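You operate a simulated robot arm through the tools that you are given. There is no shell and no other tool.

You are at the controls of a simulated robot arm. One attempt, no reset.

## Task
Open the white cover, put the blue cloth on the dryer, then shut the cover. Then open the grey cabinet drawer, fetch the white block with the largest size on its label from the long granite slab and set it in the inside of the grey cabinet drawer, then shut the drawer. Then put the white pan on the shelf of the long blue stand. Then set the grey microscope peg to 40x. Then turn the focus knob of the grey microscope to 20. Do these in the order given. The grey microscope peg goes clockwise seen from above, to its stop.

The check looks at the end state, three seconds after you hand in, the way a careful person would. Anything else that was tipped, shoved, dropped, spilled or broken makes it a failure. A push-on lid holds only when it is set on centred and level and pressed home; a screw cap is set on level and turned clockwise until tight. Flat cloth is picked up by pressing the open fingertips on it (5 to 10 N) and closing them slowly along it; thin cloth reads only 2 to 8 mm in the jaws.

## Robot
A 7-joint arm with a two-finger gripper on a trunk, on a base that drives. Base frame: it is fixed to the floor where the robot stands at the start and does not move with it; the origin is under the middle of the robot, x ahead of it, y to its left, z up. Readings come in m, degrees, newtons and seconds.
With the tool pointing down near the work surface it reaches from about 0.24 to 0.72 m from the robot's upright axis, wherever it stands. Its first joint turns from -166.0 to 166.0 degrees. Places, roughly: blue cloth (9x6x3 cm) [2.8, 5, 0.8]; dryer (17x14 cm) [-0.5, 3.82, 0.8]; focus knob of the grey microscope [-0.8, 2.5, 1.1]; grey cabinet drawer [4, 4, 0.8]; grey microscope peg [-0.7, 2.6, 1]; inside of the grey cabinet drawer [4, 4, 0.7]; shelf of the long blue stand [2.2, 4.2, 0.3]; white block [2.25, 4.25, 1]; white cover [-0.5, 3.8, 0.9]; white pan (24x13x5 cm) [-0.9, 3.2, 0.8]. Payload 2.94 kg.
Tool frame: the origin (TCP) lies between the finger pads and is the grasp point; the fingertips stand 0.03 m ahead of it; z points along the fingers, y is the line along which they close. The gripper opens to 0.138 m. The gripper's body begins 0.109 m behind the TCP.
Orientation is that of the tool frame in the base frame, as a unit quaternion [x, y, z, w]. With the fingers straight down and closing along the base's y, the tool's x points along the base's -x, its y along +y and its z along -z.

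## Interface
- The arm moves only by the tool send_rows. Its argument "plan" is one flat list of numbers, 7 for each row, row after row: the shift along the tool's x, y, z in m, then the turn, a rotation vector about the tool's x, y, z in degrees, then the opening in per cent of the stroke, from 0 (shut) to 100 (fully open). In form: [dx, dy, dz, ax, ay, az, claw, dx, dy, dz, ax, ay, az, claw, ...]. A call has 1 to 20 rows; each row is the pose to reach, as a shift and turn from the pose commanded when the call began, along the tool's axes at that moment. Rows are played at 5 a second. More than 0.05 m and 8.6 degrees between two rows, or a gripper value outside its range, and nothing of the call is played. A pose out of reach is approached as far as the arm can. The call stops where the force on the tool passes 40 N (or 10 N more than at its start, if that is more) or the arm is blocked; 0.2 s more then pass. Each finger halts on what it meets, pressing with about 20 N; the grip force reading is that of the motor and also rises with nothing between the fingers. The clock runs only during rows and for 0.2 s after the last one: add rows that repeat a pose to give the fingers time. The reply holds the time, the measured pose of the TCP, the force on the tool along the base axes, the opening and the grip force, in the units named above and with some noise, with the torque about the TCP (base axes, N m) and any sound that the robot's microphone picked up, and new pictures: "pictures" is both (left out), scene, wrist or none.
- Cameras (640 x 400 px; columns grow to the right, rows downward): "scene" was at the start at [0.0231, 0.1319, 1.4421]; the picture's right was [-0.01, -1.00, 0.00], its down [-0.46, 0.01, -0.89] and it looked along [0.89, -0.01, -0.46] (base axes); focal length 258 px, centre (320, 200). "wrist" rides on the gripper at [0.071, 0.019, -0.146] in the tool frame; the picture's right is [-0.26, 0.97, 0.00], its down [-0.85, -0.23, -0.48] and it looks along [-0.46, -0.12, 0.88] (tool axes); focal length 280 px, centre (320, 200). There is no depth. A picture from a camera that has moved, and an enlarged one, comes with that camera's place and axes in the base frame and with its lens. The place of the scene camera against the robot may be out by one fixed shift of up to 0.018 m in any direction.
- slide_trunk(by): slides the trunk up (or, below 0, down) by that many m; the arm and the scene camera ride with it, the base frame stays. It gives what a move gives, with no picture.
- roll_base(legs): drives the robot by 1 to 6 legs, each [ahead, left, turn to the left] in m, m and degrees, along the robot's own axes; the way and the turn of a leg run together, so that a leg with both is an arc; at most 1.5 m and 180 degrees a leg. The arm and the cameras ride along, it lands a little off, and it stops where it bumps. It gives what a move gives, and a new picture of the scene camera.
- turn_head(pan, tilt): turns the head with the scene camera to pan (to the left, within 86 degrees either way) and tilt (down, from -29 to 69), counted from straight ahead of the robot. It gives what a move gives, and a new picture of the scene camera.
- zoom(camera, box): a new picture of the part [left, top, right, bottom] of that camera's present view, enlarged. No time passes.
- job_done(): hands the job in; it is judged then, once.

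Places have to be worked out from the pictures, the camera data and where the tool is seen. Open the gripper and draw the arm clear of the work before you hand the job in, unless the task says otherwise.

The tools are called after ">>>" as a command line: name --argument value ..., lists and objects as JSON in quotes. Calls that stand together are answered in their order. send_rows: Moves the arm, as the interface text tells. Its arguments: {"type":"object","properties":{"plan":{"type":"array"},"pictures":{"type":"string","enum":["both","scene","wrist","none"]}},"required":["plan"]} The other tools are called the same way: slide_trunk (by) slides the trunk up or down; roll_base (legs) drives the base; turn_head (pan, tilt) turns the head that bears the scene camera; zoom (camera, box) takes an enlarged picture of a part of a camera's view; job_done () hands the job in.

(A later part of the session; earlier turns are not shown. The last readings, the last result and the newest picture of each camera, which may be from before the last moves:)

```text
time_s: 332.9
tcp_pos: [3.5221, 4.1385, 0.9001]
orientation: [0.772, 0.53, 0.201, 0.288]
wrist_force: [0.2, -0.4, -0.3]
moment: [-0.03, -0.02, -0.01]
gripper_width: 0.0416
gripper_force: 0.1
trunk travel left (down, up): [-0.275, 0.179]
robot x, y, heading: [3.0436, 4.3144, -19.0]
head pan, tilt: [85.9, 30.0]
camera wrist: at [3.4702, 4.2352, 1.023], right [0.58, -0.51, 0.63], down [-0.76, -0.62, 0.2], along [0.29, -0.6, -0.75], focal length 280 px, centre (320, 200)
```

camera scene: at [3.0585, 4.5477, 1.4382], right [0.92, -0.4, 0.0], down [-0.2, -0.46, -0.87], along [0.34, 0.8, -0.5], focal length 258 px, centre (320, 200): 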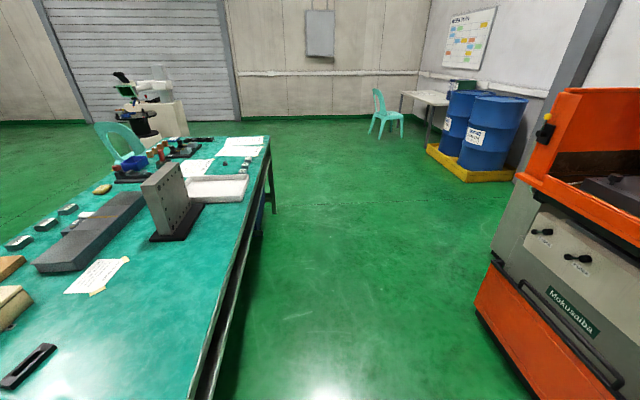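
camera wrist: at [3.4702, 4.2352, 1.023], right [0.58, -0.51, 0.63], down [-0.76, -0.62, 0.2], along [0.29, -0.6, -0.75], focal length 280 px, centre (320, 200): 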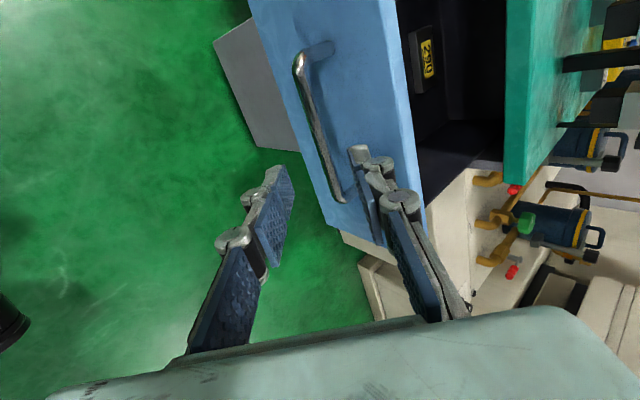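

Something small with a yellow label is already in the drawer's left part; I'll look at it later. I raise the arm and undo the tilt and turn.

>>> send_rows --plan '[0, 0.029, -0.033, 8, 0, 0, 50, 0, 0.058, -0.066, 16, 0, 0, 70, 0, 0.087, -0.1, 24, 0, 0, 90, 0, 0.116, -0.133, 32, 0, 0, 100, 0, 0.145, -0.166, 40, 0, 0, 100]' --pictures "none"

>>> send_rows --plan '[0, 0, 0, 0, 0, -7.5, 100, 0, 0, 0, 0, 0, -15, 100, 0, 0, 0, 0, 0, -22.5, 100, 0, 0, 0, 0, 0, -30, 100, 0, 0, 0, 0, 0, -37.5, 100, 0, 0, 0, 0, 0, -45, 100, -0.02, 0, 0, 0, 0, -52.5, 100, -0.04, 0, 0, 0, 0, -60, 100, -0.06, 0, 0, 0, 0, -67.5, 100, -0.08, 0, 0, 0, 0, -75, 100, -0.1, 0, 0, 0, 0, -82.5, 100, -0.1, 0, 0, 0, 0, -90, 100]' --pictures "wrist"

>>> turn_head --pan 0 --tilt 45

>>> zoom --camera "scene" --box '[270, 90, 450, 290]'

```text
time_s: 334.1
tcp_pos: [3.5203, 4.1413, 1.12]
orientation: [0.824, 0.566, 0.006, 0.005]
wrist_force: [0.1, -0.2, -1.1]
moment: [-0.02, -0.01, -0.02]
gripper_width: 0.1383
gripper_force: 0.1
out of reach, approached as far as the arm can: row 1
trunk travel left (down, up): [-0.275, 0.179]
robot x, y, heading: [3.0429, 4.3165, -19.2]
head pan, tilt: [85.9, 30.0]
```

```text
time_s: 336.8
tcp_pos: [3.4856, 4.0458, 1.119]
orientation: [0.181, 0.983, 0.001, 0.01]
wrist_force: [-0.3, -0.1, 0.0]
moment: [0.01, 0.0, -0.01]
gripper_width: 0.138
gripper_force: 0.0
trunk travel left (down, up): [-0.275, 0.179]
robot x, y, heading: [3.0451, 4.3139, -19.2]
head pan, tilt: [85.9, 30.0]
camera wrist: at [3.4237, 4.0911, 1.2636], right [0.59, 0.81, 0.01], down [0.7, -0.52, 0.49], along [0.4, -0.28, -0.87], focal length 280 px, centre (320, 200)
```

wrist: 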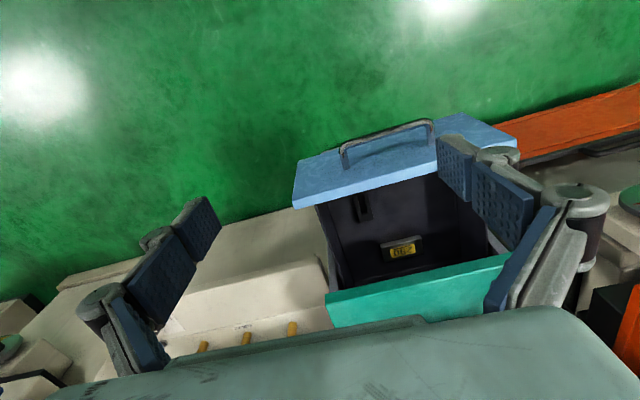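

```text
time_s: 338.4
tcp_pos: [3.4862, 4.0465, 1.118]
orientation: [0.183, 0.983, 0.002, 0.01]
wrist_force: [0.3, -0.2, -0.8]
moment: [0.01, 0.01, -0.01]
gripper_width: 0.1376
gripper_force: 0.1
trunk travel left (down, up): [-0.275, 0.179]
robot x, y, heading: [3.0418, 4.3121, -19.4]
head pan, tilt: [0.0, 45.0]
camera scene: at [3.0993, 4.4379, 1.4156], right [-0.33, -0.94, 0.0], down [-0.67, 0.23, -0.71], along [0.67, -0.23, -0.71], focal length 258 px, centre (320, 200)
```

scene: 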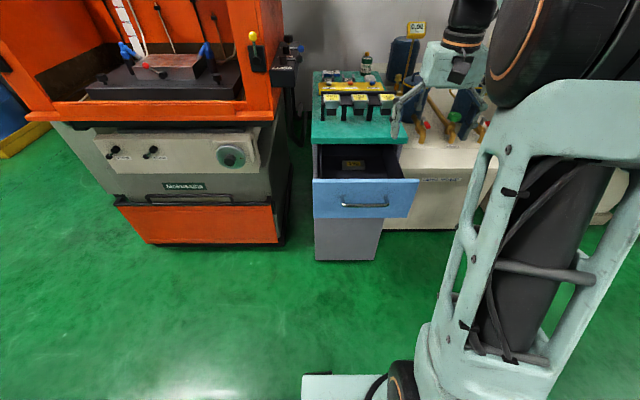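

```text
2.00 times, centred on (360, 190) of scene
camera zoom: at [3.0993, 4.4379, 1.4156], right [-0.33, -0.94, 0.0], down [-0.67, 0.23, -0.71], along [0.67, -0.23, -0.71], focal length 515 px, centre (240, 220)
```

zoom: 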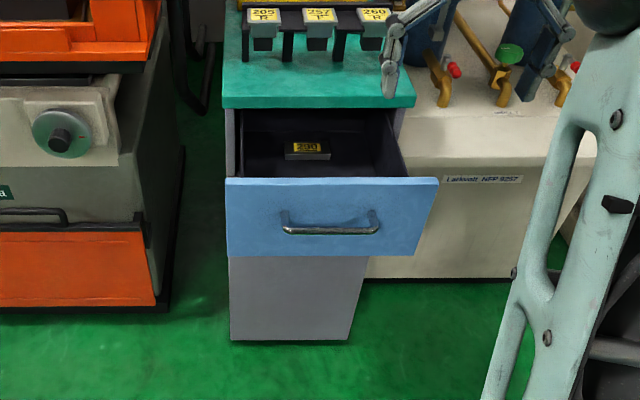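

The drawer stands open with room in front of the small item inside. I turn around to face the granite slab and read the white blocks' labels.

>>> roll_base --legs '[[0, 0, 180], [0.03, 0.27, 0]]'

>>> turn_head --pan 0 --tilt 40

>>> zoom --camera "scene" --box '[200, 130, 420, 270]'

```text
time_s: 348.5
tcp_pos: [2.4817, 4.3664, 1.1184]
orientation: [0.977, -0.214, -0.01, 0.001]
wrist_force: [0.4, 0.3, 0.3]
moment: [0.0, -0.01, 0.01]
gripper_width: 0.1379
gripper_force: 0.1
trunk travel left (down, up): [-0.275, 0.179]
robot x, y, heading: [2.9096, 4.0717, 157.0]
head pan, tilt: [0.0, 45.0]
camera scene: at [2.8661, 3.9473, 1.4156], right [0.39, 0.92, 0.0], down [0.65, -0.28, -0.71], along [-0.65, 0.28, -0.71], focal length 258 px, centre (320, 200)
```

scene: 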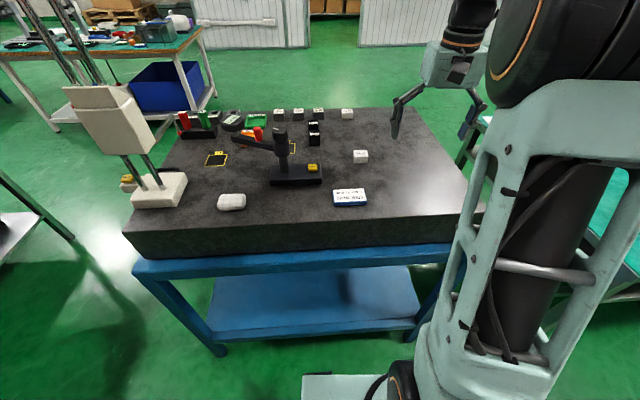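

```text
time_s: 349.2
tcp_pos: [2.4809, 4.367, 1.1185]
orientation: [0.977, -0.214, -0.01, 0.001]
wrist_force: [0.0, -0.9, 0.6]
moment: [0.02, 0.01, 0.01]
gripper_width: 0.138
gripper_force: 0.1
trunk travel left (down, up): [-0.275, 0.179]
robot x, y, heading: [2.9063, 4.0754, 157.0]
head pan, tilt: [0.0, 40.0]
camera scene: at [2.8627, 3.9488, 1.4228], right [0.39, 0.92, 0.0], down [0.59, -0.25, -0.77], along [-0.71, 0.3, -0.64], focal length 258 px, centre (320, 200)
```

scene: 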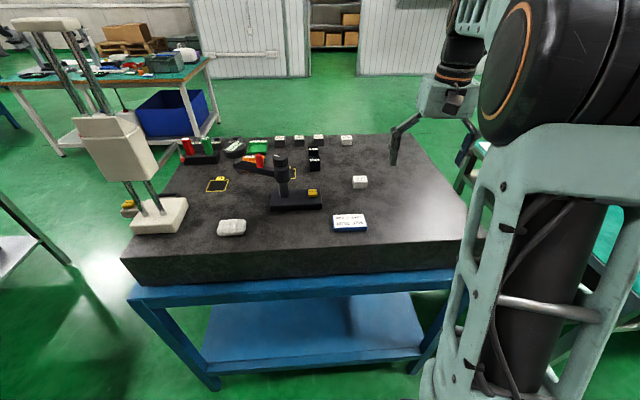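

```text
2.86 times, centred on (310, 200) of scene
camera zoom: at [2.8627, 3.9488, 1.4228], right [0.39, 0.92, 0.0], down [0.59, -0.25, -0.77], along [-0.71, 0.3, -0.64], focal length 736 px, centre (349, 200)
```

zoom: 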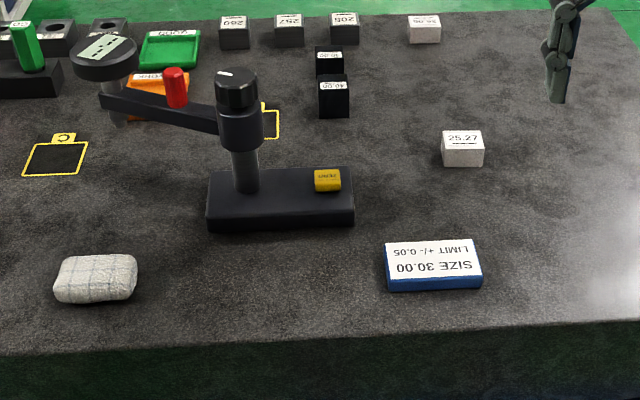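

One white block reads "25.27"; I zoom on both white blocks to compare.

>>> zoom --camera "scene" --box '[330, 128, 362, 150]'

>>> zoom --camera "scene" --box '[342, 168, 378, 194]'

>>> zoom --camera "scene" --box '[270, 128, 334, 172]'

```text
16.00 times, centred on (346, 139) of scene
camera zoom: at [2.8627, 3.9488, 1.4228], right [0.39, 0.92, 0.0], down [0.59, -0.25, -0.77], along [-0.71, 0.3, -0.64], focal length 4121 px, centre (-96, 1176)
```

zoom: 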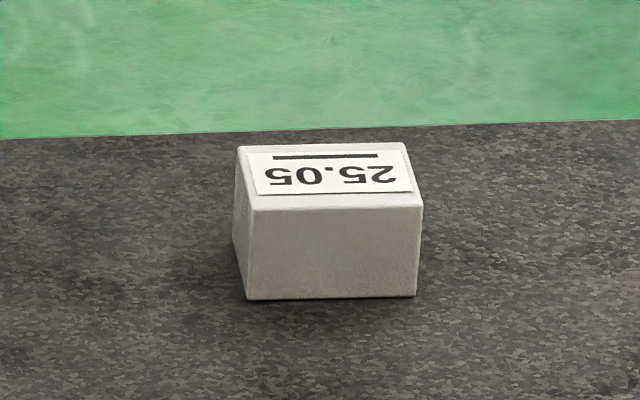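

```text
15.38 times, centred on (360, 181) of scene
camera zoom: at [2.8627, 3.9488, 1.4228], right [0.39, 0.92, 0.0], down [0.59, -0.25, -0.77], along [-0.71, 0.3, -0.64], focal length 3963 px, centre (-295, 492)
```

zoom: 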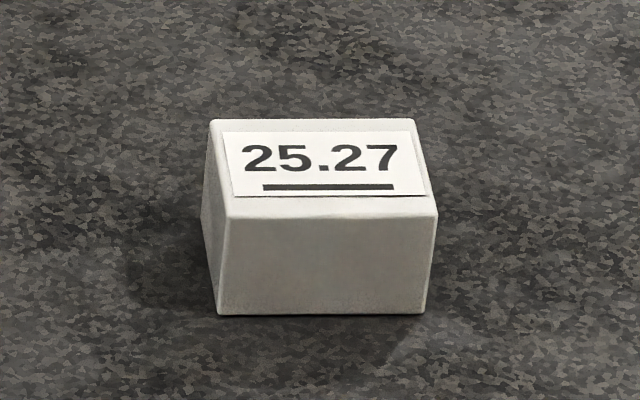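

```text
9.09 times, centred on (302, 150) of scene
camera zoom: at [2.8627, 3.9488, 1.4228], right [0.39, 0.92, 0.0], down [0.59, -0.25, -0.77], along [-0.71, 0.3, -0.64], focal length 2342 px, centre (484, 654)
```

zoom: 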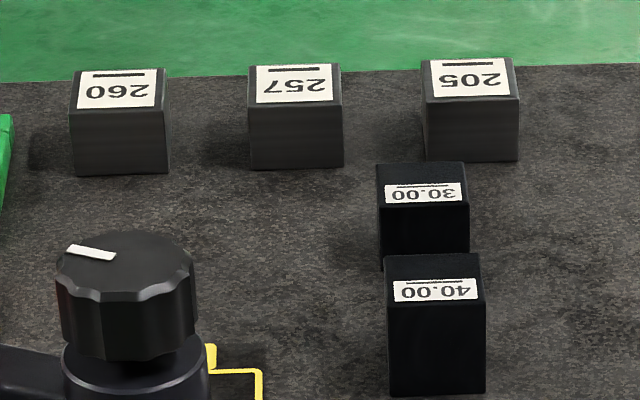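

The white blocks read 25.05 (far) and 25.27 (near one), so the target is the 25.27 block, at about (2.31, 4.315). I move the open gripper above it for a wrist look.

>>> send_rows --plan '[-0.0328, 0.0294, 0.0, 0.35, 1.1, 0, 100, -0.0655, 0.0588, 0.02, 0.35, 1.1, 0, 100, -0.0983, 0.0881, 0.04, 0.35, 1.1, 0, 100, -0.131, 0.1175, 0.06, 0.35, 1.1, 0, 90, -0.131, 0.1175, 0.07, 0.35, 1.1, 0, 80]' --pictures "wrist"

```text
time_s: 350.4
tcp_pos: [2.3107, 4.3159, 1.0522]
orientation: [0.977, -0.214, 0.0, 0.001]
wrist_force: [0.1, -0.2, 0.8]
moment: [0.02, -0.03, 0.02]
gripper_width: 0.1105
gripper_force: 0.1
trunk travel left (down, up): [-0.275, 0.179]
robot x, y, heading: [2.9088, 4.0745, 157.0]
head pan, tilt: [0.0, 40.0]
camera wrist: at [2.367, 4.2699, 1.1981], right [-0.64, -0.77, 0.0], down [-0.67, 0.56, 0.48], along [-0.36, 0.3, -0.88], focal length 280 px, centre (320, 200)
```

wrist: 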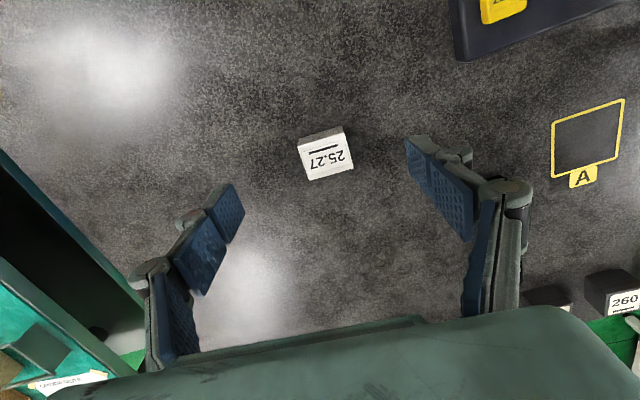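

The 25.27 block is aligned with the jaws, 1.5 cm off in x. I correct, descend to z 1.0 and re-measure.

>>> send_rows --plan '[-0.015, 0.001, 0.02, 0, 0, 0, 70, -0.015, 0.001, 0.04, 0, 0, 0, 60, -0.015, 0.001, 0.05, 0, 0, 0, 60]' --pictures "wrist"

```text
time_s: 351.2
tcp_pos: [2.2978, 4.3224, 1.0016]
orientation: [0.977, -0.214, 0.0, 0.0]
wrist_force: [-0.4, 0.0, -0.2]
moment: [0.0, -0.03, -0.02]
gripper_width: 0.0829
gripper_force: 0.0
trunk travel left (down, up): [-0.275, 0.179]
robot x, y, heading: [2.9095, 4.0743, 157.1]
head pan, tilt: [0.0, 40.0]
camera wrist: at [2.3538, 4.2763, 1.1477], right [-0.64, -0.77, 0.0], down [-0.67, 0.56, 0.48], along [-0.36, 0.31, -0.88], focal length 280 px, centre (320, 200)
```

wrist: 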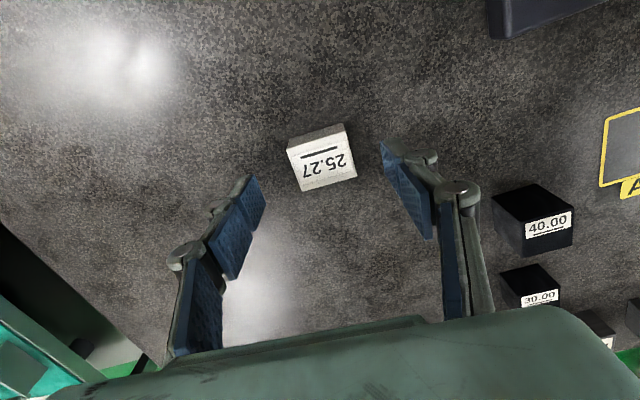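

Block top is near z 0.97. I shift 4 mm and lower slowly toward the granite to find the right height.

>>> send_rows --plan '[0.003, 0.001, 0.008, 0, 0, 0, 55, 0.003, 0.001, 0.014, 0, 0, 0, 55]' --pictures "none"

>>> send_rows --plan '[0, 0, 0.004, 0, 0, 0, 55, 0, 0, 0.008, 0, 0, 0, 55]' --pictures "wrist"

```text
time_s: 351.8
tcp_pos: [2.2998, 4.318, 0.9884]
orientation: [0.977, -0.214, 0.0, 0.0]
wrist_force: [-0.2, -0.7, -0.5]
moment: [-0.01, -0.01, 0.01]
gripper_width: 0.0757
gripper_force: 0.1
trunk travel left (down, up): [-0.275, 0.179]
robot x, y, heading: [2.9062, 4.0705, 157.3]
head pan, tilt: [0.0, 40.0]
```

```text
time_s: 352.4
tcp_pos: [2.2995, 4.3185, 0.9798]
orientation: [0.977, -0.213, 0.001, 0.001]
wrist_force: [-0.3, -0.6, 0.1]
moment: [-0.01, 0.02, 0.03]
gripper_width: 0.0761
gripper_force: 0.1
trunk travel left (down, up): [-0.275, 0.179]
robot x, y, heading: [2.9095, 4.0726, 157.2]
head pan, tilt: [0.0, 40.0]
camera wrist: at [2.3548, 4.2735, 1.1256], right [-0.64, -0.77, 0.0], down [-0.68, 0.56, 0.47], along [-0.36, 0.3, -0.88], focal length 280 px, centre (320, 200)
```

wrist: 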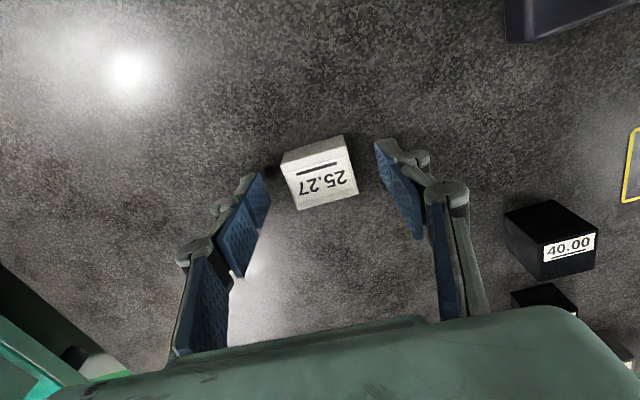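

Block is centred between the tips. I lower 6 mm more checking for contact, then close.

>>> send_rows --plan '[0, 0, 0.003, 0, 0, 0, 55, 0, 0, 0.006, 0, 0, 0, 55]' --pictures "none"

>>> send_rows --plan '[0, 0, 0, 0, 0, 0, 40, 0, 0, 0, 0, 0, 0, 25, 0, 0, 0, 0, 0, 0, 15, 0, 0, 0, 0, 0, 0, 15]' --pictures "wrist"

```text
time_s: 353.0
tcp_pos: [2.2994, 4.3186, 0.9747]
orientation: [0.977, -0.215, 0.0, 0.0]
wrist_force: [-0.2, 0.4, 0.0]
moment: [-0.01, -0.01, 0.01]
gripper_width: 0.0759
gripper_force: 0.1
trunk travel left (down, up): [-0.275, 0.179]
robot x, y, heading: [2.9065, 4.0707, 157.4]
head pan, tilt: [0.0, 40.0]
```

```text
time_s: 354.0
tcp_pos: [2.2996, 4.3183, 0.9741]
orientation: [0.977, -0.214, 0.0, 0.0]
wrist_force: [0.0, -0.4, 1.4]
moment: [0.0, 0.09, 0.05]
gripper_width: 0.0414
gripper_force: 20.7
trunk travel left (down, up): [-0.275, 0.179]
robot x, y, heading: [2.9082, 4.0733, 157.2]
head pan, tilt: [0.0, 40.0]
camera wrist: at [2.3554, 4.2729, 1.1204], right [-0.64, -0.77, 0.0], down [-0.67, 0.56, 0.48], along [-0.36, 0.3, -0.88], focal length 280 px, centre (320, 200)
```

wrist: 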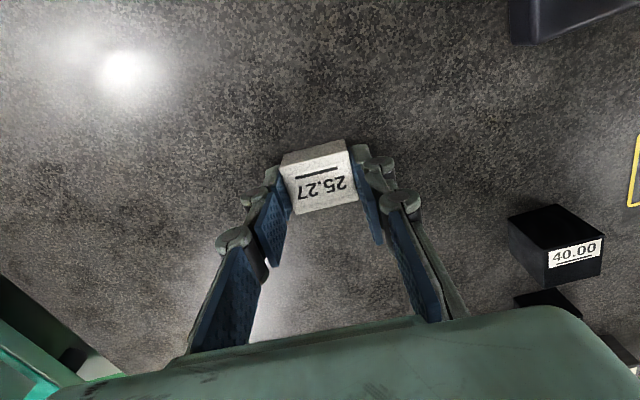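

The block is held at 41 mm. I lift it and check.

>>> send_rows --plan '[0, 0, -0.02, 0, 0, 0, 15, 0, 0, -0.06, 0, 0, 0, 15, 0, 0, -0.1, 0, 0, 0, 15, 0, 0, -0.14, 0, 0, 0, 15, 0, 0, -0.16, 0, 0, 0, 15]'

```text
time_s: 355.2
tcp_pos: [2.3025, 4.3191, 1.1241]
orientation: [0.977, -0.213, 0.0, 0.0]
wrist_force: [0.4, -1.2, -0.7]
moment: [0.0, 0.01, 0.0]
gripper_width: 0.0415
gripper_force: 20.4
out of reach, approached as far as the arm can: row 5
trunk travel left (down, up): [-0.275, 0.179]
robot x, y, heading: [2.9049, 4.0753, 157.3]
head pan, tilt: [0.0, 40.0]
camera scene: at [2.8628, 3.9487, 1.4229], right [0.39, 0.92, 0.0], down [0.59, -0.25, -0.77], along [-0.71, 0.3, -0.64], focal length 258 px, centre (320, 200)
camera wrist: at [2.3571, 4.2732, 1.2705], right [-0.64, -0.77, 0.0], down [-0.68, 0.56, 0.47], along [-0.36, 0.3, -0.88], focal length 280 px, centre (320, 200)
```

scene: 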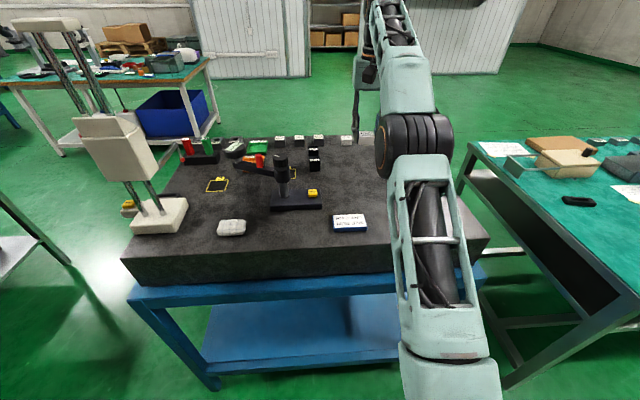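
wrist: 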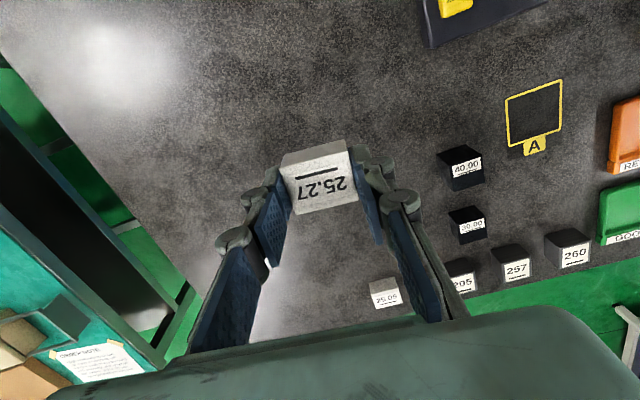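

The 25.27 block is held; the remaining white block indeed reads 25.05. I retract the arm and turn around to the drawer.

>>> send_rows --plan '[0.036, -0.018, 0, 0, 0, 0, 15, 0.072, -0.036, 0, 0, 0, 0, 15, 0.108, -0.053, 0, 0, 0, 0, 15, 0.144, -0.07, 0, 0, 0, 0, 15, 0.18, -0.088, 0, 0, 0, 0, 15]' --pictures "none"

>>> roll_base --legs '[[0, 0, -176.4], [0.02, 0.26, 0]]'

>>> turn_head --pan 0 --tilt 45

```text
time_s: 356.4
tcp_pos: [2.5011, 4.3209, 1.1247]
orientation: [0.977, -0.214, -0.001, 0.0]
wrist_force: [-0.5, -0.3, -2.7]
moment: [0.01, -0.01, 0.03]
gripper_width: 0.0416
gripper_force: 19.8
trunk travel left (down, up): [-0.275, 0.179]
robot x, y, heading: [2.9103, 4.0765, 157.1]
head pan, tilt: [0.0, 40.0]
```

```text
time_s: 366.4
tcp_pos: [3.4336, 4.1026, 1.1236]
orientation: [0.166, 0.986, 0.0, -0.001]
wrist_force: [0.5, -0.2, -1.9]
moment: [0.01, -0.01, -0.02]
gripper_width: 0.0415
gripper_force: 19.8
trunk travel left (down, up): [-0.275, 0.179]
robot x, y, heading: [3.0052, 4.3141, -17.3]
head pan, tilt: [0.0, 40.0]
camera scene: at [3.0606, 4.4353, 1.4229], right [-0.3, -0.95, 0.0], down [-0.61, 0.19, -0.77], along [0.73, -0.23, -0.64], focal length 258 px, centre (320, 200)
```

scene: 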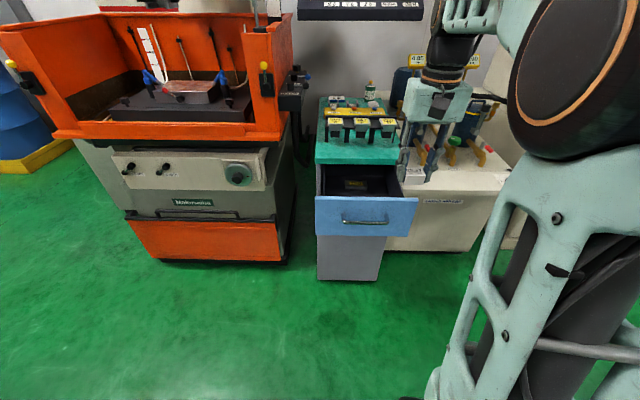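

```text
time_s: 367.0
tcp_pos: [3.4342, 4.1024, 1.123]
orientation: [0.166, 0.986, 0.0, 0.0]
wrist_force: [0.2, 0.5, -2.2]
moment: [-0.01, 0.0, -0.02]
gripper_width: 0.0411
gripper_force: 20.2
trunk travel left (down, up): [-0.275, 0.179]
robot x, y, heading: [3.0049, 4.3084, -17.4]
head pan, tilt: [0.0, 45.0]
camera scene: at [3.057, 4.4363, 1.4156], right [-0.3, -0.95, 0.0], down [-0.67, 0.21, -0.71], along [0.68, -0.21, -0.71], focal length 258 px, centre (320, 200)
```

scene: 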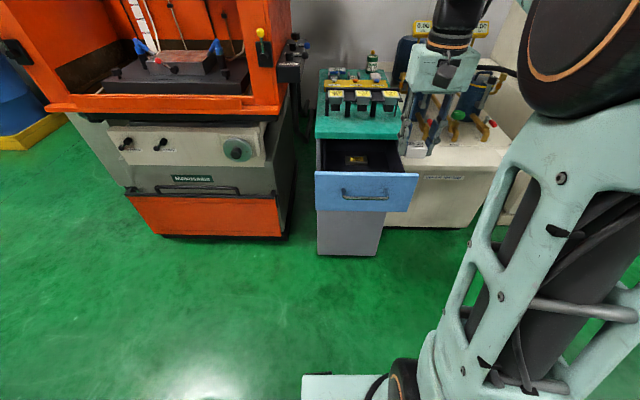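

The existing item sits in the drawer's rear under the cabinet top, so the front part is free. I roll 18 cm closer to bring the drawer in reach.

>>> roll_base --legs '[[0.18, 0, 0]]'

>>> send_rows --plan '[0, 0, 0, 0, 0, 0, 15]' --pictures "wrist"

```text
time_s: 368.6
tcp_pos: [3.6068, 4.0479, 1.1235]
orientation: [0.165, 0.986, 0.001, -0.001]
wrist_force: [0.1, 0.1, -2.6]
moment: [0.01, -0.01, 0.04]
gripper_width: 0.0417
gripper_force: 20.0
trunk travel left (down, up): [-0.275, 0.179]
robot x, y, heading: [3.1757, 4.2558, -17.1]
head pan, tilt: [0.0, 45.0]
camera scene: at [3.2304, 4.3824, 1.4156], right [-0.3, -0.95, 0.0], down [-0.68, 0.21, -0.71], along [0.68, -0.21, -0.71], focal length 258 px, centre (320, 200)
```

scene: 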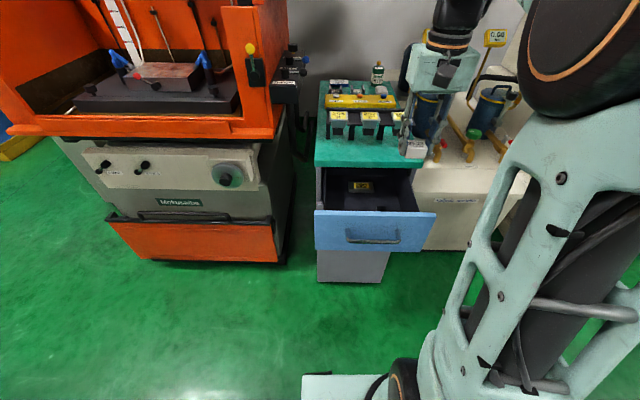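

```text
time_s: 368.9
tcp_pos: [3.6071, 4.0497, 1.1238]
orientation: [0.165, 0.986, 0.0, -0.001]
wrist_force: [-0.8, -0.3, -2.1]
moment: [-0.02, 0.01, 0.01]
gripper_width: 0.0415
gripper_force: 20.0
trunk travel left (down, up): [-0.275, 0.179]
robot x, y, heading: [3.1765, 4.2591, -17.2]
head pan, tilt: [0.0, 45.0]
camera wrist: at [3.5455, 4.0922, 1.2695], right [0.56, 0.83, 0.0], down [0.73, -0.49, 0.47], along [0.39, -0.27, -0.88], focal length 280 px, centre (320, 200)
```

wrist: 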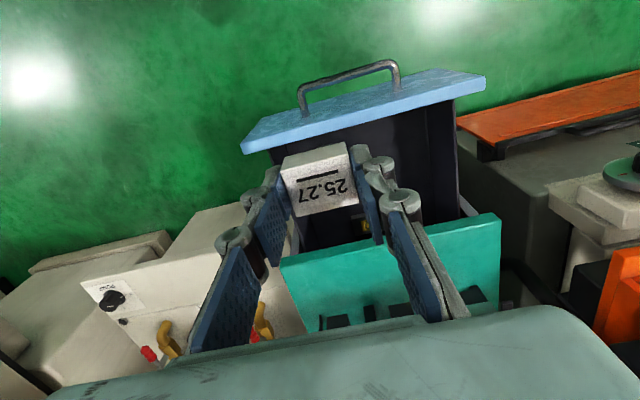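

Opening centre of the drawer is at about (3.735, 4.06). I move over it and lower into the drawer to z 0.82 first.

>>> send_rows --plan '[-0.039, 0.017, 0, 0, 0, 0, 15, -0.078, 0.034, 0, 0, 0, 0, 15, -0.1177, 0.0514, 0.01, 0, 0, 0, 15, -0.1177, 0.0514, 0.055, 0, 0, 0, 15, -0.1177, 0.0514, 0.1, 0, 0, 0, 15, -0.1177, 0.0514, 0.145, 0, 0, 0, 15, -0.1177, 0.0514, 0.19, 0, 0, 0, 15]'

>>> zoom --camera "scene" --box '[280, 60, 460, 270]'

```text
time_s: 370.6
tcp_pos: [3.7384, 4.0605, 0.9313]
orientation: [0.166, 0.986, 0.0, 0.0]
wrist_force: [0.5, 0.8, -2.3]
moment: [0.0, 0.01, -0.01]
gripper_width: 0.0414
gripper_force: 19.5
trunk travel left (down, up): [-0.275, 0.179]
robot x, y, heading: [3.1763, 4.2554, -17.3]
head pan, tilt: [0.0, 45.0]
camera scene: at [3.2303, 4.3824, 1.4157], right [-0.3, -0.95, 0.0], down [-0.68, 0.21, -0.71], along [0.68, -0.21, -0.71], focal length 258 px, centre (320, 200)
camera wrist: at [3.6759, 4.1025, 1.0771], right [0.56, 0.83, 0.0], down [0.73, -0.49, 0.48], along [0.39, -0.27, -0.88], focal length 280 px, centre (320, 200)
```

scene: 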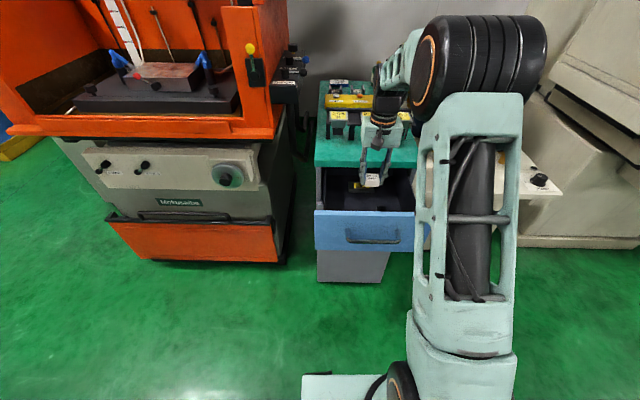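
wrist: 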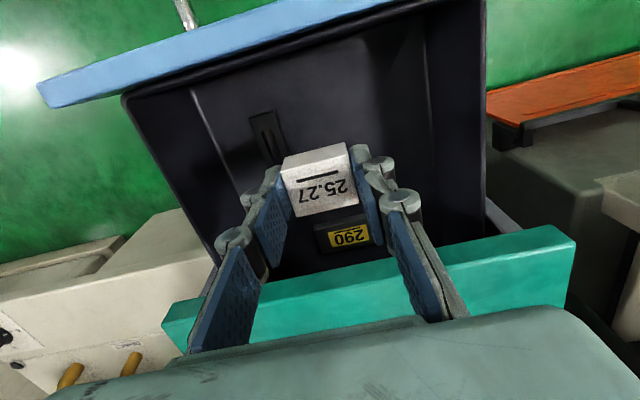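

```text
1.90 times, centred on (370, 165) of scene
camera zoom: at [3.2303, 4.3824, 1.4157], right [-0.3, -0.95, 0.0], down [-0.68, 0.21, -0.71], along [0.68, -0.21, -0.71], focal length 491 px, centre (225, 267)
```

zoom: 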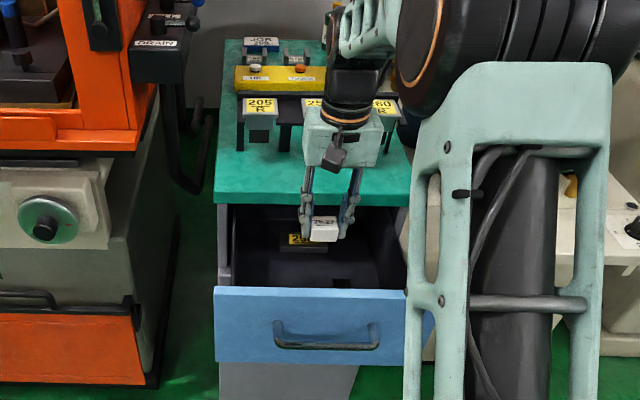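

A small dark item lies about 7 cm to the right on the drawer floor, so I shift 3 cm left and lower further.

>>> send_rows --plan '[0, 0.03, 0, 0, 0, 0, 15, 0, 0.03, 0.04, 0, 0, 0, 15, 0, 0.03, 0.08, 0, 0, 0, 15, 0, 0.03, 0.12, 0, 0, 0, 15, 0, 0.03, 0.14, 0, 0, 0, 15]'

```text
time_s: 371.8
tcp_pos: [3.7454, 4.09, 0.7926]
orientation: [0.165, 0.986, 0.0, -0.001]
wrist_force: [0.0, 0.4, -2.1]
moment: [0.02, 0.03, -0.01]
gripper_width: 0.0413
gripper_force: 20.1
trunk travel left (down, up): [-0.275, 0.179]
robot x, y, heading: [3.1781, 4.2549, -17.1]
head pan, tilt: [0.0, 45.0]
camera scene: at [3.2303, 4.3825, 1.4156], right [-0.3, -0.95, 0.0], down [-0.68, 0.21, -0.71], along [0.68, -0.21, -0.71], focal length 258 px, centre (320, 200)
camera wrist: at [3.6848, 4.132, 0.9391], right [0.56, 0.83, 0.0], down [0.73, -0.49, 0.47], along [0.39, -0.27, -0.88], focal length 280 px, centre (320, 200)
```

scene: 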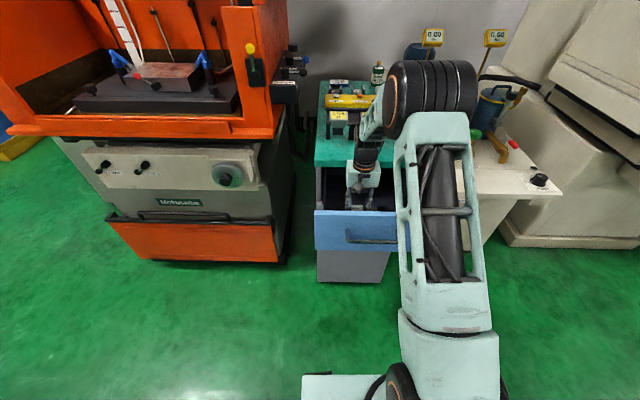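
wrist: 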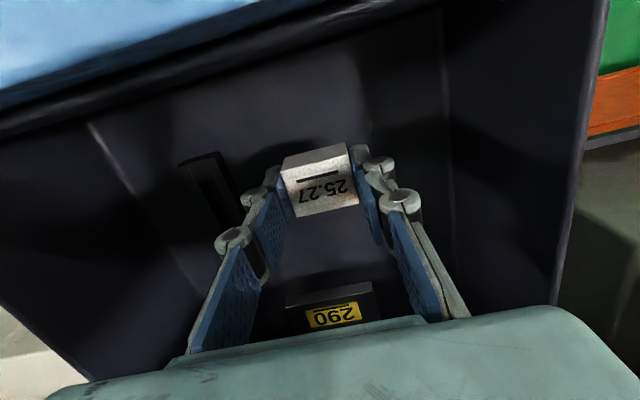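

Clear on both sides. I lower in small steps until the block touches the drawer floor.

>>> send_rows --plan '[0, 0, 0.01, 0, 0, 0, 15, 0, 0, 0.02, 0, 0, 0, 15, 0, 0, 0.027, 0, 0, 0, 15]' --pictures "none"

>>> send_rows --plan '[0, 0, 0.004, 0, 0, 0, 15, 0, 0, 0.008, 0, 0, 0, 15]' --pictures "none"

```text
time_s: 372.6
tcp_pos: [3.7451, 4.0883, 0.7652]
orientation: [0.165, 0.986, -0.001, -0.001]
wrist_force: [-0.5, -0.1, -1.8]
moment: [-0.03, -0.01, 0.02]
gripper_width: 0.0416
gripper_force: 20.2
trunk travel left (down, up): [-0.275, 0.179]
robot x, y, heading: [3.1822, 4.2542, -17.3]
head pan, tilt: [0.0, 45.0]
```

```text
time_s: 373.1
tcp_pos: [3.7446, 4.0878, 0.7582]
orientation: [0.165, 0.986, 0.0, -0.001]
wrist_force: [-0.5, 0.3, -2.5]
moment: [-0.01, -0.01, 0.0]
gripper_width: 0.0416
gripper_force: 20.2
trunk travel left (down, up): [-0.275, 0.179]
robot x, y, heading: [3.1774, 4.2559, -17.3]
head pan, tilt: [0.0, 45.0]
```

No contact yet at z 0.758; the block's weight reads about 2 N. I go on down in 3–4 mm steps.

>>> send_rows --plan '[0, 0, 0.004, 0, 0, 0, 15, 0, 0, 0.008, 0, 0, 0, 15]' --pictures "none"

>>> send_rows --plan '[0, 0, 0.003, 0, 0, 0, 15, 0, 0, 0.006, 0, 0, 0, 15]' --pictures "wrist"

```text
time_s: 373.8
tcp_pos: [3.7449, 4.0886, 0.7501]
orientation: [0.165, 0.986, 0.0, -0.001]
wrist_force: [-0.9, 0.6, -1.9]
moment: [0.0, 0.0, 0.0]
gripper_width: 0.0416
gripper_force: 19.8
trunk travel left (down, up): [-0.275, 0.179]
robot x, y, heading: [3.1781, 4.2569, -17.5]
head pan, tilt: [0.0, 45.0]
```

```text
time_s: 374.4
tcp_pos: [3.7458, 4.0885, 0.7452]
orientation: [0.165, 0.986, 0.0, -0.001]
wrist_force: [0.0, 0.8, -3.1]
moment: [-0.01, 0.02, 0.0]
gripper_width: 0.0416
gripper_force: 19.4
trunk travel left (down, up): [-0.275, 0.179]
robot x, y, heading: [3.1742, 4.2563, -17.3]
head pan, tilt: [0.0, 45.0]
camera wrist: at [3.6836, 4.1308, 0.8914], right [0.56, 0.83, 0.0], down [0.73, -0.49, 0.47], along [0.39, -0.27, -0.88], focal length 280 px, centre (320, 200)
```

wrist: 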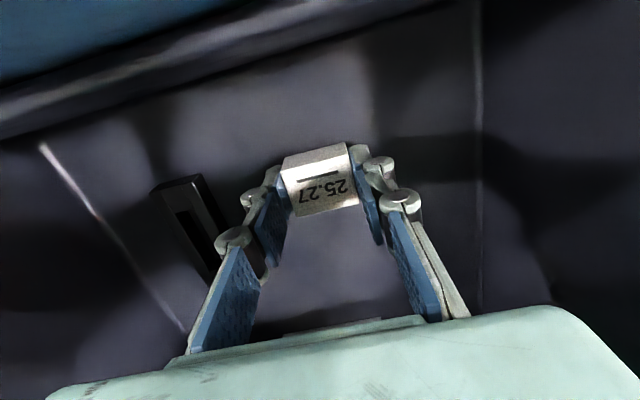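

Still free; to keep the wrist camera clear of the drawer front I shift 1.5 cm deeper and continue down.

>>> send_rows --plan '[-0.015, 0, 0, 0, 0, 0, 15, -0.015, 0, 0.005, 0, 0, 0, 15, -0.015, 0, 0.01, 0, 0, 0, 15]' --pictures "none"

>>> send_rows --plan '[0, 0, 0.003, 0, 0, 0, 15, 0, 0, 0.006, 0, 0, 0, 15]' --pictures "none"

```text
time_s: 375.1
tcp_pos: [3.7594, 4.0833, 0.7371]
orientation: [0.167, 0.986, -0.001, 0.003]
wrist_force: [0.0, -1.6, 15.1]
moment: [-0.08, 0.0, 0.02]
gripper_width: 0.0417
gripper_force: 19.9
trunk travel left (down, up): [-0.275, 0.179]
robot x, y, heading: [3.1758, 4.2559, -16.9]
head pan, tilt: [0.0, 45.0]
```

```text
time_s: 375.8
tcp_pos: [3.764, 4.0816, 0.7359]
orientation: [0.166, 0.986, -0.001, 0.008]
wrist_force: [1.4, -1.8, 17.6]
moment: [-0.02, 0.16, 0.0]
gripper_width: 0.0413
gripper_force: 19.8
trunk travel left (down, up): [-0.275, 0.179]
robot x, y, heading: [3.1772, 4.2599, -17.3]
head pan, tilt: [0.0, 45.0]
stopped in row 2: the force on the tool passed its limit at 42 N (the readings are from after the stop); the commanded pose is now the measured one
```

Contact with the floor at z 0.737. I ease off 2 mm and open the fingers.

>>> send_rows --plan '[0, 0, -0.002, 0, 0, 0, 20, 0, 0, -0.002, 0, 0, 0, 36, 0, 0, -0.002, 0, 0, 0, 45, 0, 0, -0.002, 0, 0, 0, 45]' --pictures "wrist"

```text
time_s: 376.8
tcp_pos: [3.7609, 4.084, 0.7346]
orientation: [0.165, 0.986, 0.001, 0.002]
wrist_force: [-2.0, 0.7, 7.0]
moment: [0.06, 0.15, -0.02]
gripper_width: 0.0629
gripper_force: 2.4
trunk travel left (down, up): [-0.275, 0.179]
robot x, y, heading: [3.1785, 4.2541, -17.1]
head pan, tilt: [0.0, 45.0]
camera wrist: at [3.6982, 4.1267, 0.8799], right [0.56, 0.83, 0.0], down [0.73, -0.49, 0.48], along [0.4, -0.27, -0.88], focal length 280 px, centre (320, 200)
```

wrist: 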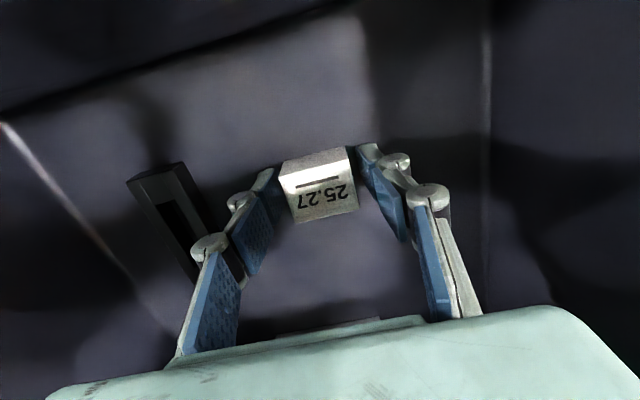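

Block released on the drawer floor. I withdraw straight up.

>>> send_rows --plan '[0, 0, -0.02, 0, 0, 0, 45, 0, 0, -0.06, 0, 0, 0, 45, 0, 0, -0.1, 0, 0, 0, 45, 0, 0, -0.15, 0, 0, 0, 45, 0, 0, -0.2, 0, 0, 0, 45, 0, 0, -0.25, 0, 0, 0, 45, 0, 0, -0.3, 0, 0, 0, 45, 0, 0, -0.36, 0, 0, 0, 45]'

```text
refused: row 8 steps farther than a row can; nothing moved
```

Last row was too long; I resend with equal 5 cm steps.

>>> send_rows --plan '[0, 0, -0.02, 0, 0, 0, 45, 0, 0, -0.06, 0, 0, 0, 45, 0, 0, -0.1, 0, 0, 0, 45, 0, 0, -0.15, 0, 0, 0, 45, 0, 0, -0.2, 0, 0, 0, 45, 0, 0, -0.25, 0, 0, 0, 45, 0, 0, -0.3, 0, 0, 0, 45, 0, 0, -0.345, 0, 0, 0, 45]'

```text
time_s: 378.6
tcp_pos: [3.7567, 4.0808, 1.0812]
orientation: [0.165, 0.986, 0.0, 0.003]
wrist_force: [0.9, -0.5, -1.1]
moment: [0.05, 0.01, 0.03]
gripper_width: 0.0621
gripper_force: 0.0
trunk travel left (down, up): [-0.275, 0.179]
robot x, y, heading: [3.178, 4.2542, -17.2]
head pan, tilt: [0.0, 45.0]
camera scene: at [3.2298, 4.3826, 1.4156], right [-0.3, -0.96, 0.0], down [-0.68, 0.21, -0.71], along [0.68, -0.21, -0.71], focal length 258 px, centre (320, 200)
camera wrist: at [3.6954, 4.1246, 1.2272], right [0.56, 0.83, 0.0], down [0.72, -0.49, 0.48], along [0.4, -0.27, -0.88], focal length 280 px, centre (320, 200)
```

scene: 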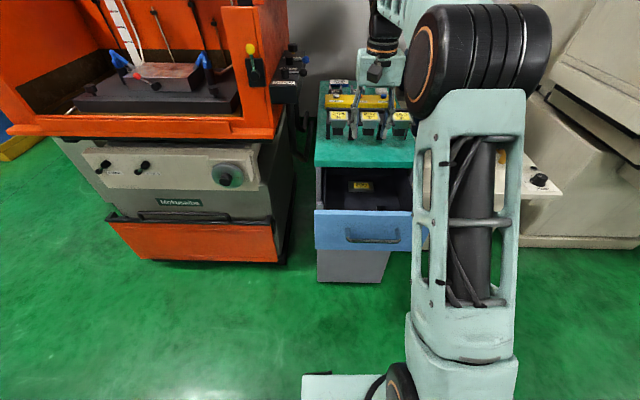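
wrist: 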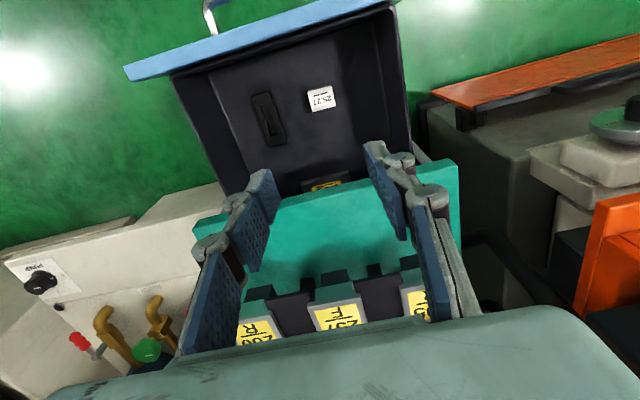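

The 25.27 block lies flat in the drawer's front part. To shut it I back off 25 cm, square up, then tilt the closed fingers forward to push on the drawer front.

>>> roll_base --legs '[[-0.25, 0, 0], [0, 0, -2]]'

>>> send_rows --plan '[0, 0, 0.02, 0, -8, 0, 30, 0, 0, 0.04, 0, -16, 0, 15, 0, 0, 0.06, 0, -24, 0, 0, 0, 0, 0.08, 0, -32, 0, 0, 0, 0, 0.1, 0, -40, 0, 0, 0, 0, 0.12, 0, -45, 0, 0]'

```text
time_s: 380.8
tcp_pos: [3.512, 4.1376, 1.0812]
orientation: [0.182, 0.983, 0.0, 0.003]
wrist_force: [0.6, 0.4, -0.2]
moment: [-0.01, -0.03, -0.01]
gripper_width: 0.0621
gripper_force: 0.1
trunk travel left (down, up): [-0.275, 0.179]
robot x, y, heading: [2.9348, 4.3297, -19.2]
head pan, tilt: [0.0, 45.0]
camera scene: at [2.994, 4.4554, 1.4156], right [-0.33, -0.94, 0.0], down [-0.67, 0.23, -0.71], along [0.67, -0.23, -0.71], focal length 258 px, centre (320, 200)
```

scene: 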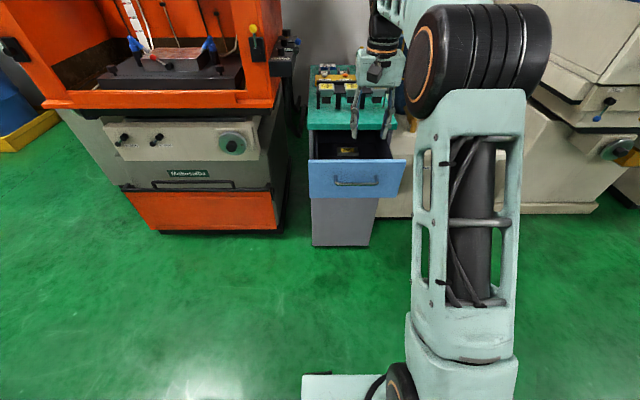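

```text
time_s: 382.2
tcp_pos: [3.5117, 4.1367, 0.9605]
orientation: [0.168, 0.907, -0.07, 0.379]
wrist_force: [0.3, -0.2, -0.6]
moment: [0.04, -0.01, 0.0]
gripper_width: 0.0
gripper_force: 20.4
trunk travel left (down, up): [-0.275, 0.179]
robot x, y, heading: [2.9362, 4.3311, -19.1]
head pan, tilt: [0.0, 45.0]
camera scene: at [2.994, 4.4556, 1.4156], right [-0.33, -0.94, 0.0], down [-0.67, 0.23, -0.71], along [0.67, -0.23, -0.71], focal length 258 px, centre (320, 200)
camera wrist: at [3.374, 4.2113, 1.013], right [0.52, 0.83, 0.19], down [0.16, -0.31, 0.94], along [0.84, -0.46, -0.29], focal length 280 px, centre (320, 200)
```

scene: 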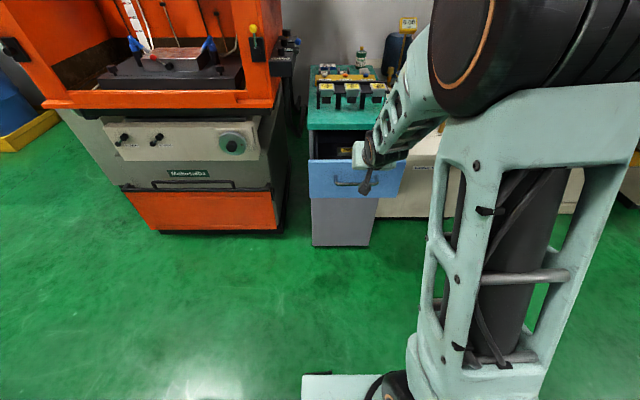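
wrist: 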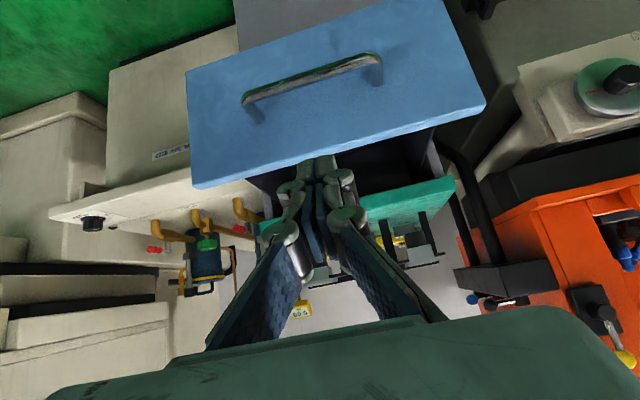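

The tilted closed fingers face the drawer front. I lower them to the level between the handle and the panel's upper edge (tip z about 0.84).

>>> send_rows --plan '[0.025, 0, 0.025, 0, 0, 0, 0, 0.05, 0, 0.05, 0, 0, 0, 0, 0.071, 0, 0.07, 0, 0, 0, 0]' --pictures "wrist"

>>> roll_base --legs '[[0.06, 0, 0]]'

>>> zoom --camera "wrist" --box '[160, 0, 500, 220]'

```text
time_s: 383.0
tcp_pos: [3.5095, 4.1358, 0.8614]
orientation: [0.169, 0.907, -0.071, 0.38]
wrist_force: [-0.9, 0.7, -0.2]
moment: [0.03, 0.0, -0.01]
gripper_width: 0.0
gripper_force: 20.1
trunk travel left (down, up): [-0.275, 0.179]
robot x, y, heading: [2.9354, 4.3302, -19.3]
head pan, tilt: [0.0, 45.0]
camera wrist: at [3.3733, 4.2108, 0.913], right [0.52, 0.83, 0.19], down [0.16, -0.31, 0.94], along [0.84, -0.46, -0.29], focal length 280 px, centre (320, 200)
```

wrist: 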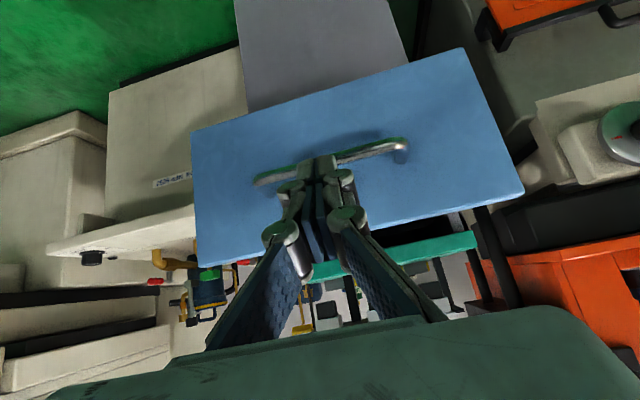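

```text
time_s: 384.0
tcp_pos: [3.5665, 4.1176, 0.8603]
orientation: [0.169, 0.907, -0.07, 0.378]
wrist_force: [-0.6, -0.9, 0.7]
moment: [-0.01, 0.01, 0.0]
gripper_width: 0.0
gripper_force: 20.5
trunk travel left (down, up): [-0.275, 0.179]
robot x, y, heading: [2.9934, 4.3114, -19.2]
head pan, tilt: [0.0, 45.0]
camera scene: at [3.0507, 4.4357, 1.4156], right [-0.33, -0.94, 0.0], down [-0.67, 0.23, -0.71], along [0.67, -0.23, -0.71], focal length 258 px, centre (320, 200)
```

scene: 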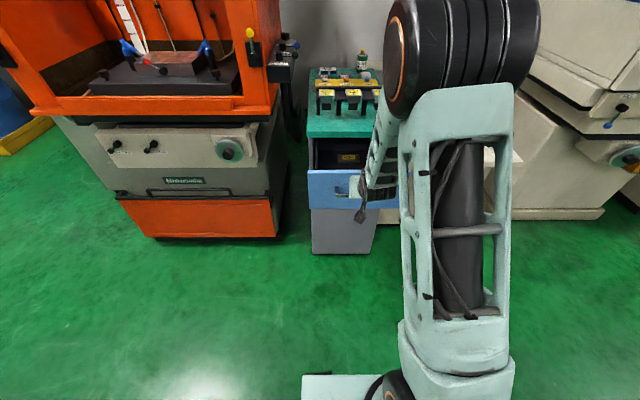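

```text
1.82 times, centred on (330, 110) of wrist
camera zoom: at [3.4298, 4.1914, 0.9133], right [0.52, 0.83, 0.19], down [0.16, -0.31, 0.94], along [0.84, -0.46, -0.29], focal length 510 px, centre (302, 364)
```

zoom: 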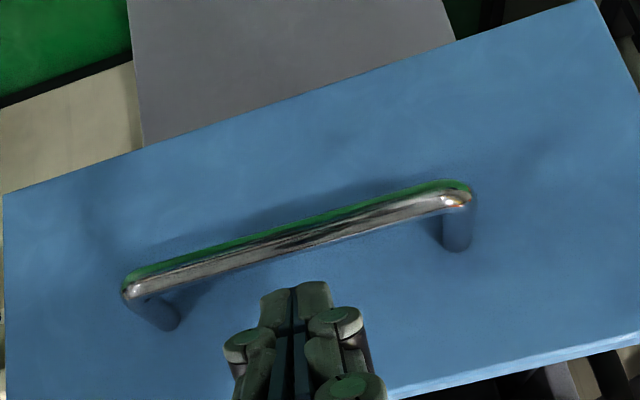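

Fingertips are between the handle and the panel's upper edge, well centred. I push forward with the base in steps, finishing with the arm so the force stays limited.

>>> roll_base --legs '[[0.1, 0, 0]]'

>>> send_rows --plan '[0, 0, 0, 0, 0, 0, 0]' --pictures "wrist"

```text
time_s: 385.1
tcp_pos: [3.6617, 4.084, 0.8615]
orientation: [0.168, 0.907, -0.071, 0.38]
wrist_force: [-0.2, 0.1, -0.2]
moment: [0.02, -0.01, 0.0]
gripper_width: 0.0001
gripper_force: 19.8
trunk travel left (down, up): [-0.275, 0.179]
robot x, y, heading: [3.0863, 4.2798, -19.0]
head pan, tilt: [0.0, 45.0]
camera scene: at [3.145, 4.4029, 1.4156], right [-0.33, -0.94, 0.0], down [-0.67, 0.23, -0.71], along [0.67, -0.23, -0.71], focal length 258 px, centre (320, 200)
```

scene: 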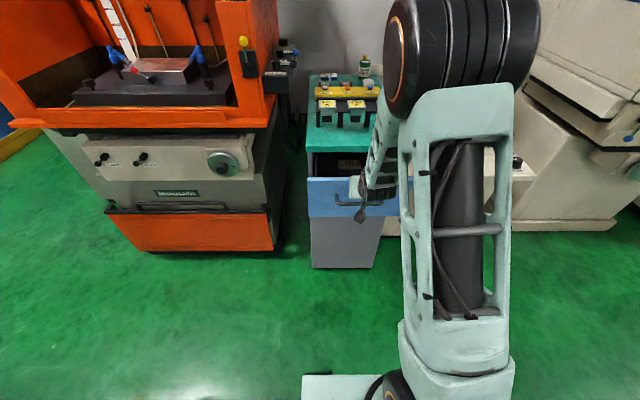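

```text
time_s: 385.5
tcp_pos: [3.6622, 4.0846, 0.8618]
orientation: [0.168, 0.907, -0.07, 0.379]
wrist_force: [-0.4, 0.6, 0.0]
moment: [0.0, 0.04, 0.03]
gripper_width: 0.0
gripper_force: 20.2
trunk travel left (down, up): [-0.275, 0.179]
robot x, y, heading: [3.0828, 4.2767, -19.5]
head pan, tilt: [0.0, 45.0]
camera wrist: at [3.5244, 4.1586, 0.9134], right [0.52, 0.84, 0.19], down [0.16, -0.31, 0.94], along [0.84, -0.46, -0.29], focal length 280 px, centre (320, 200)
```

wrist: 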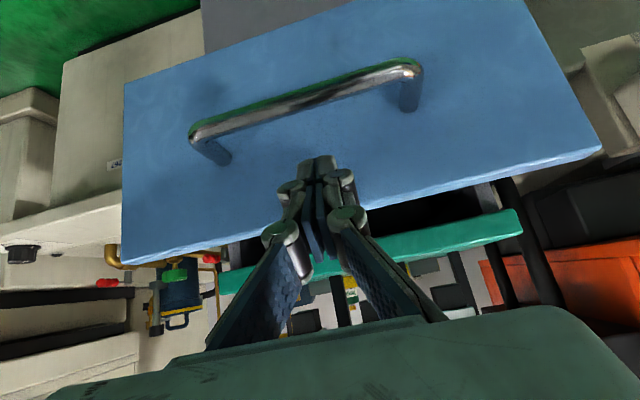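

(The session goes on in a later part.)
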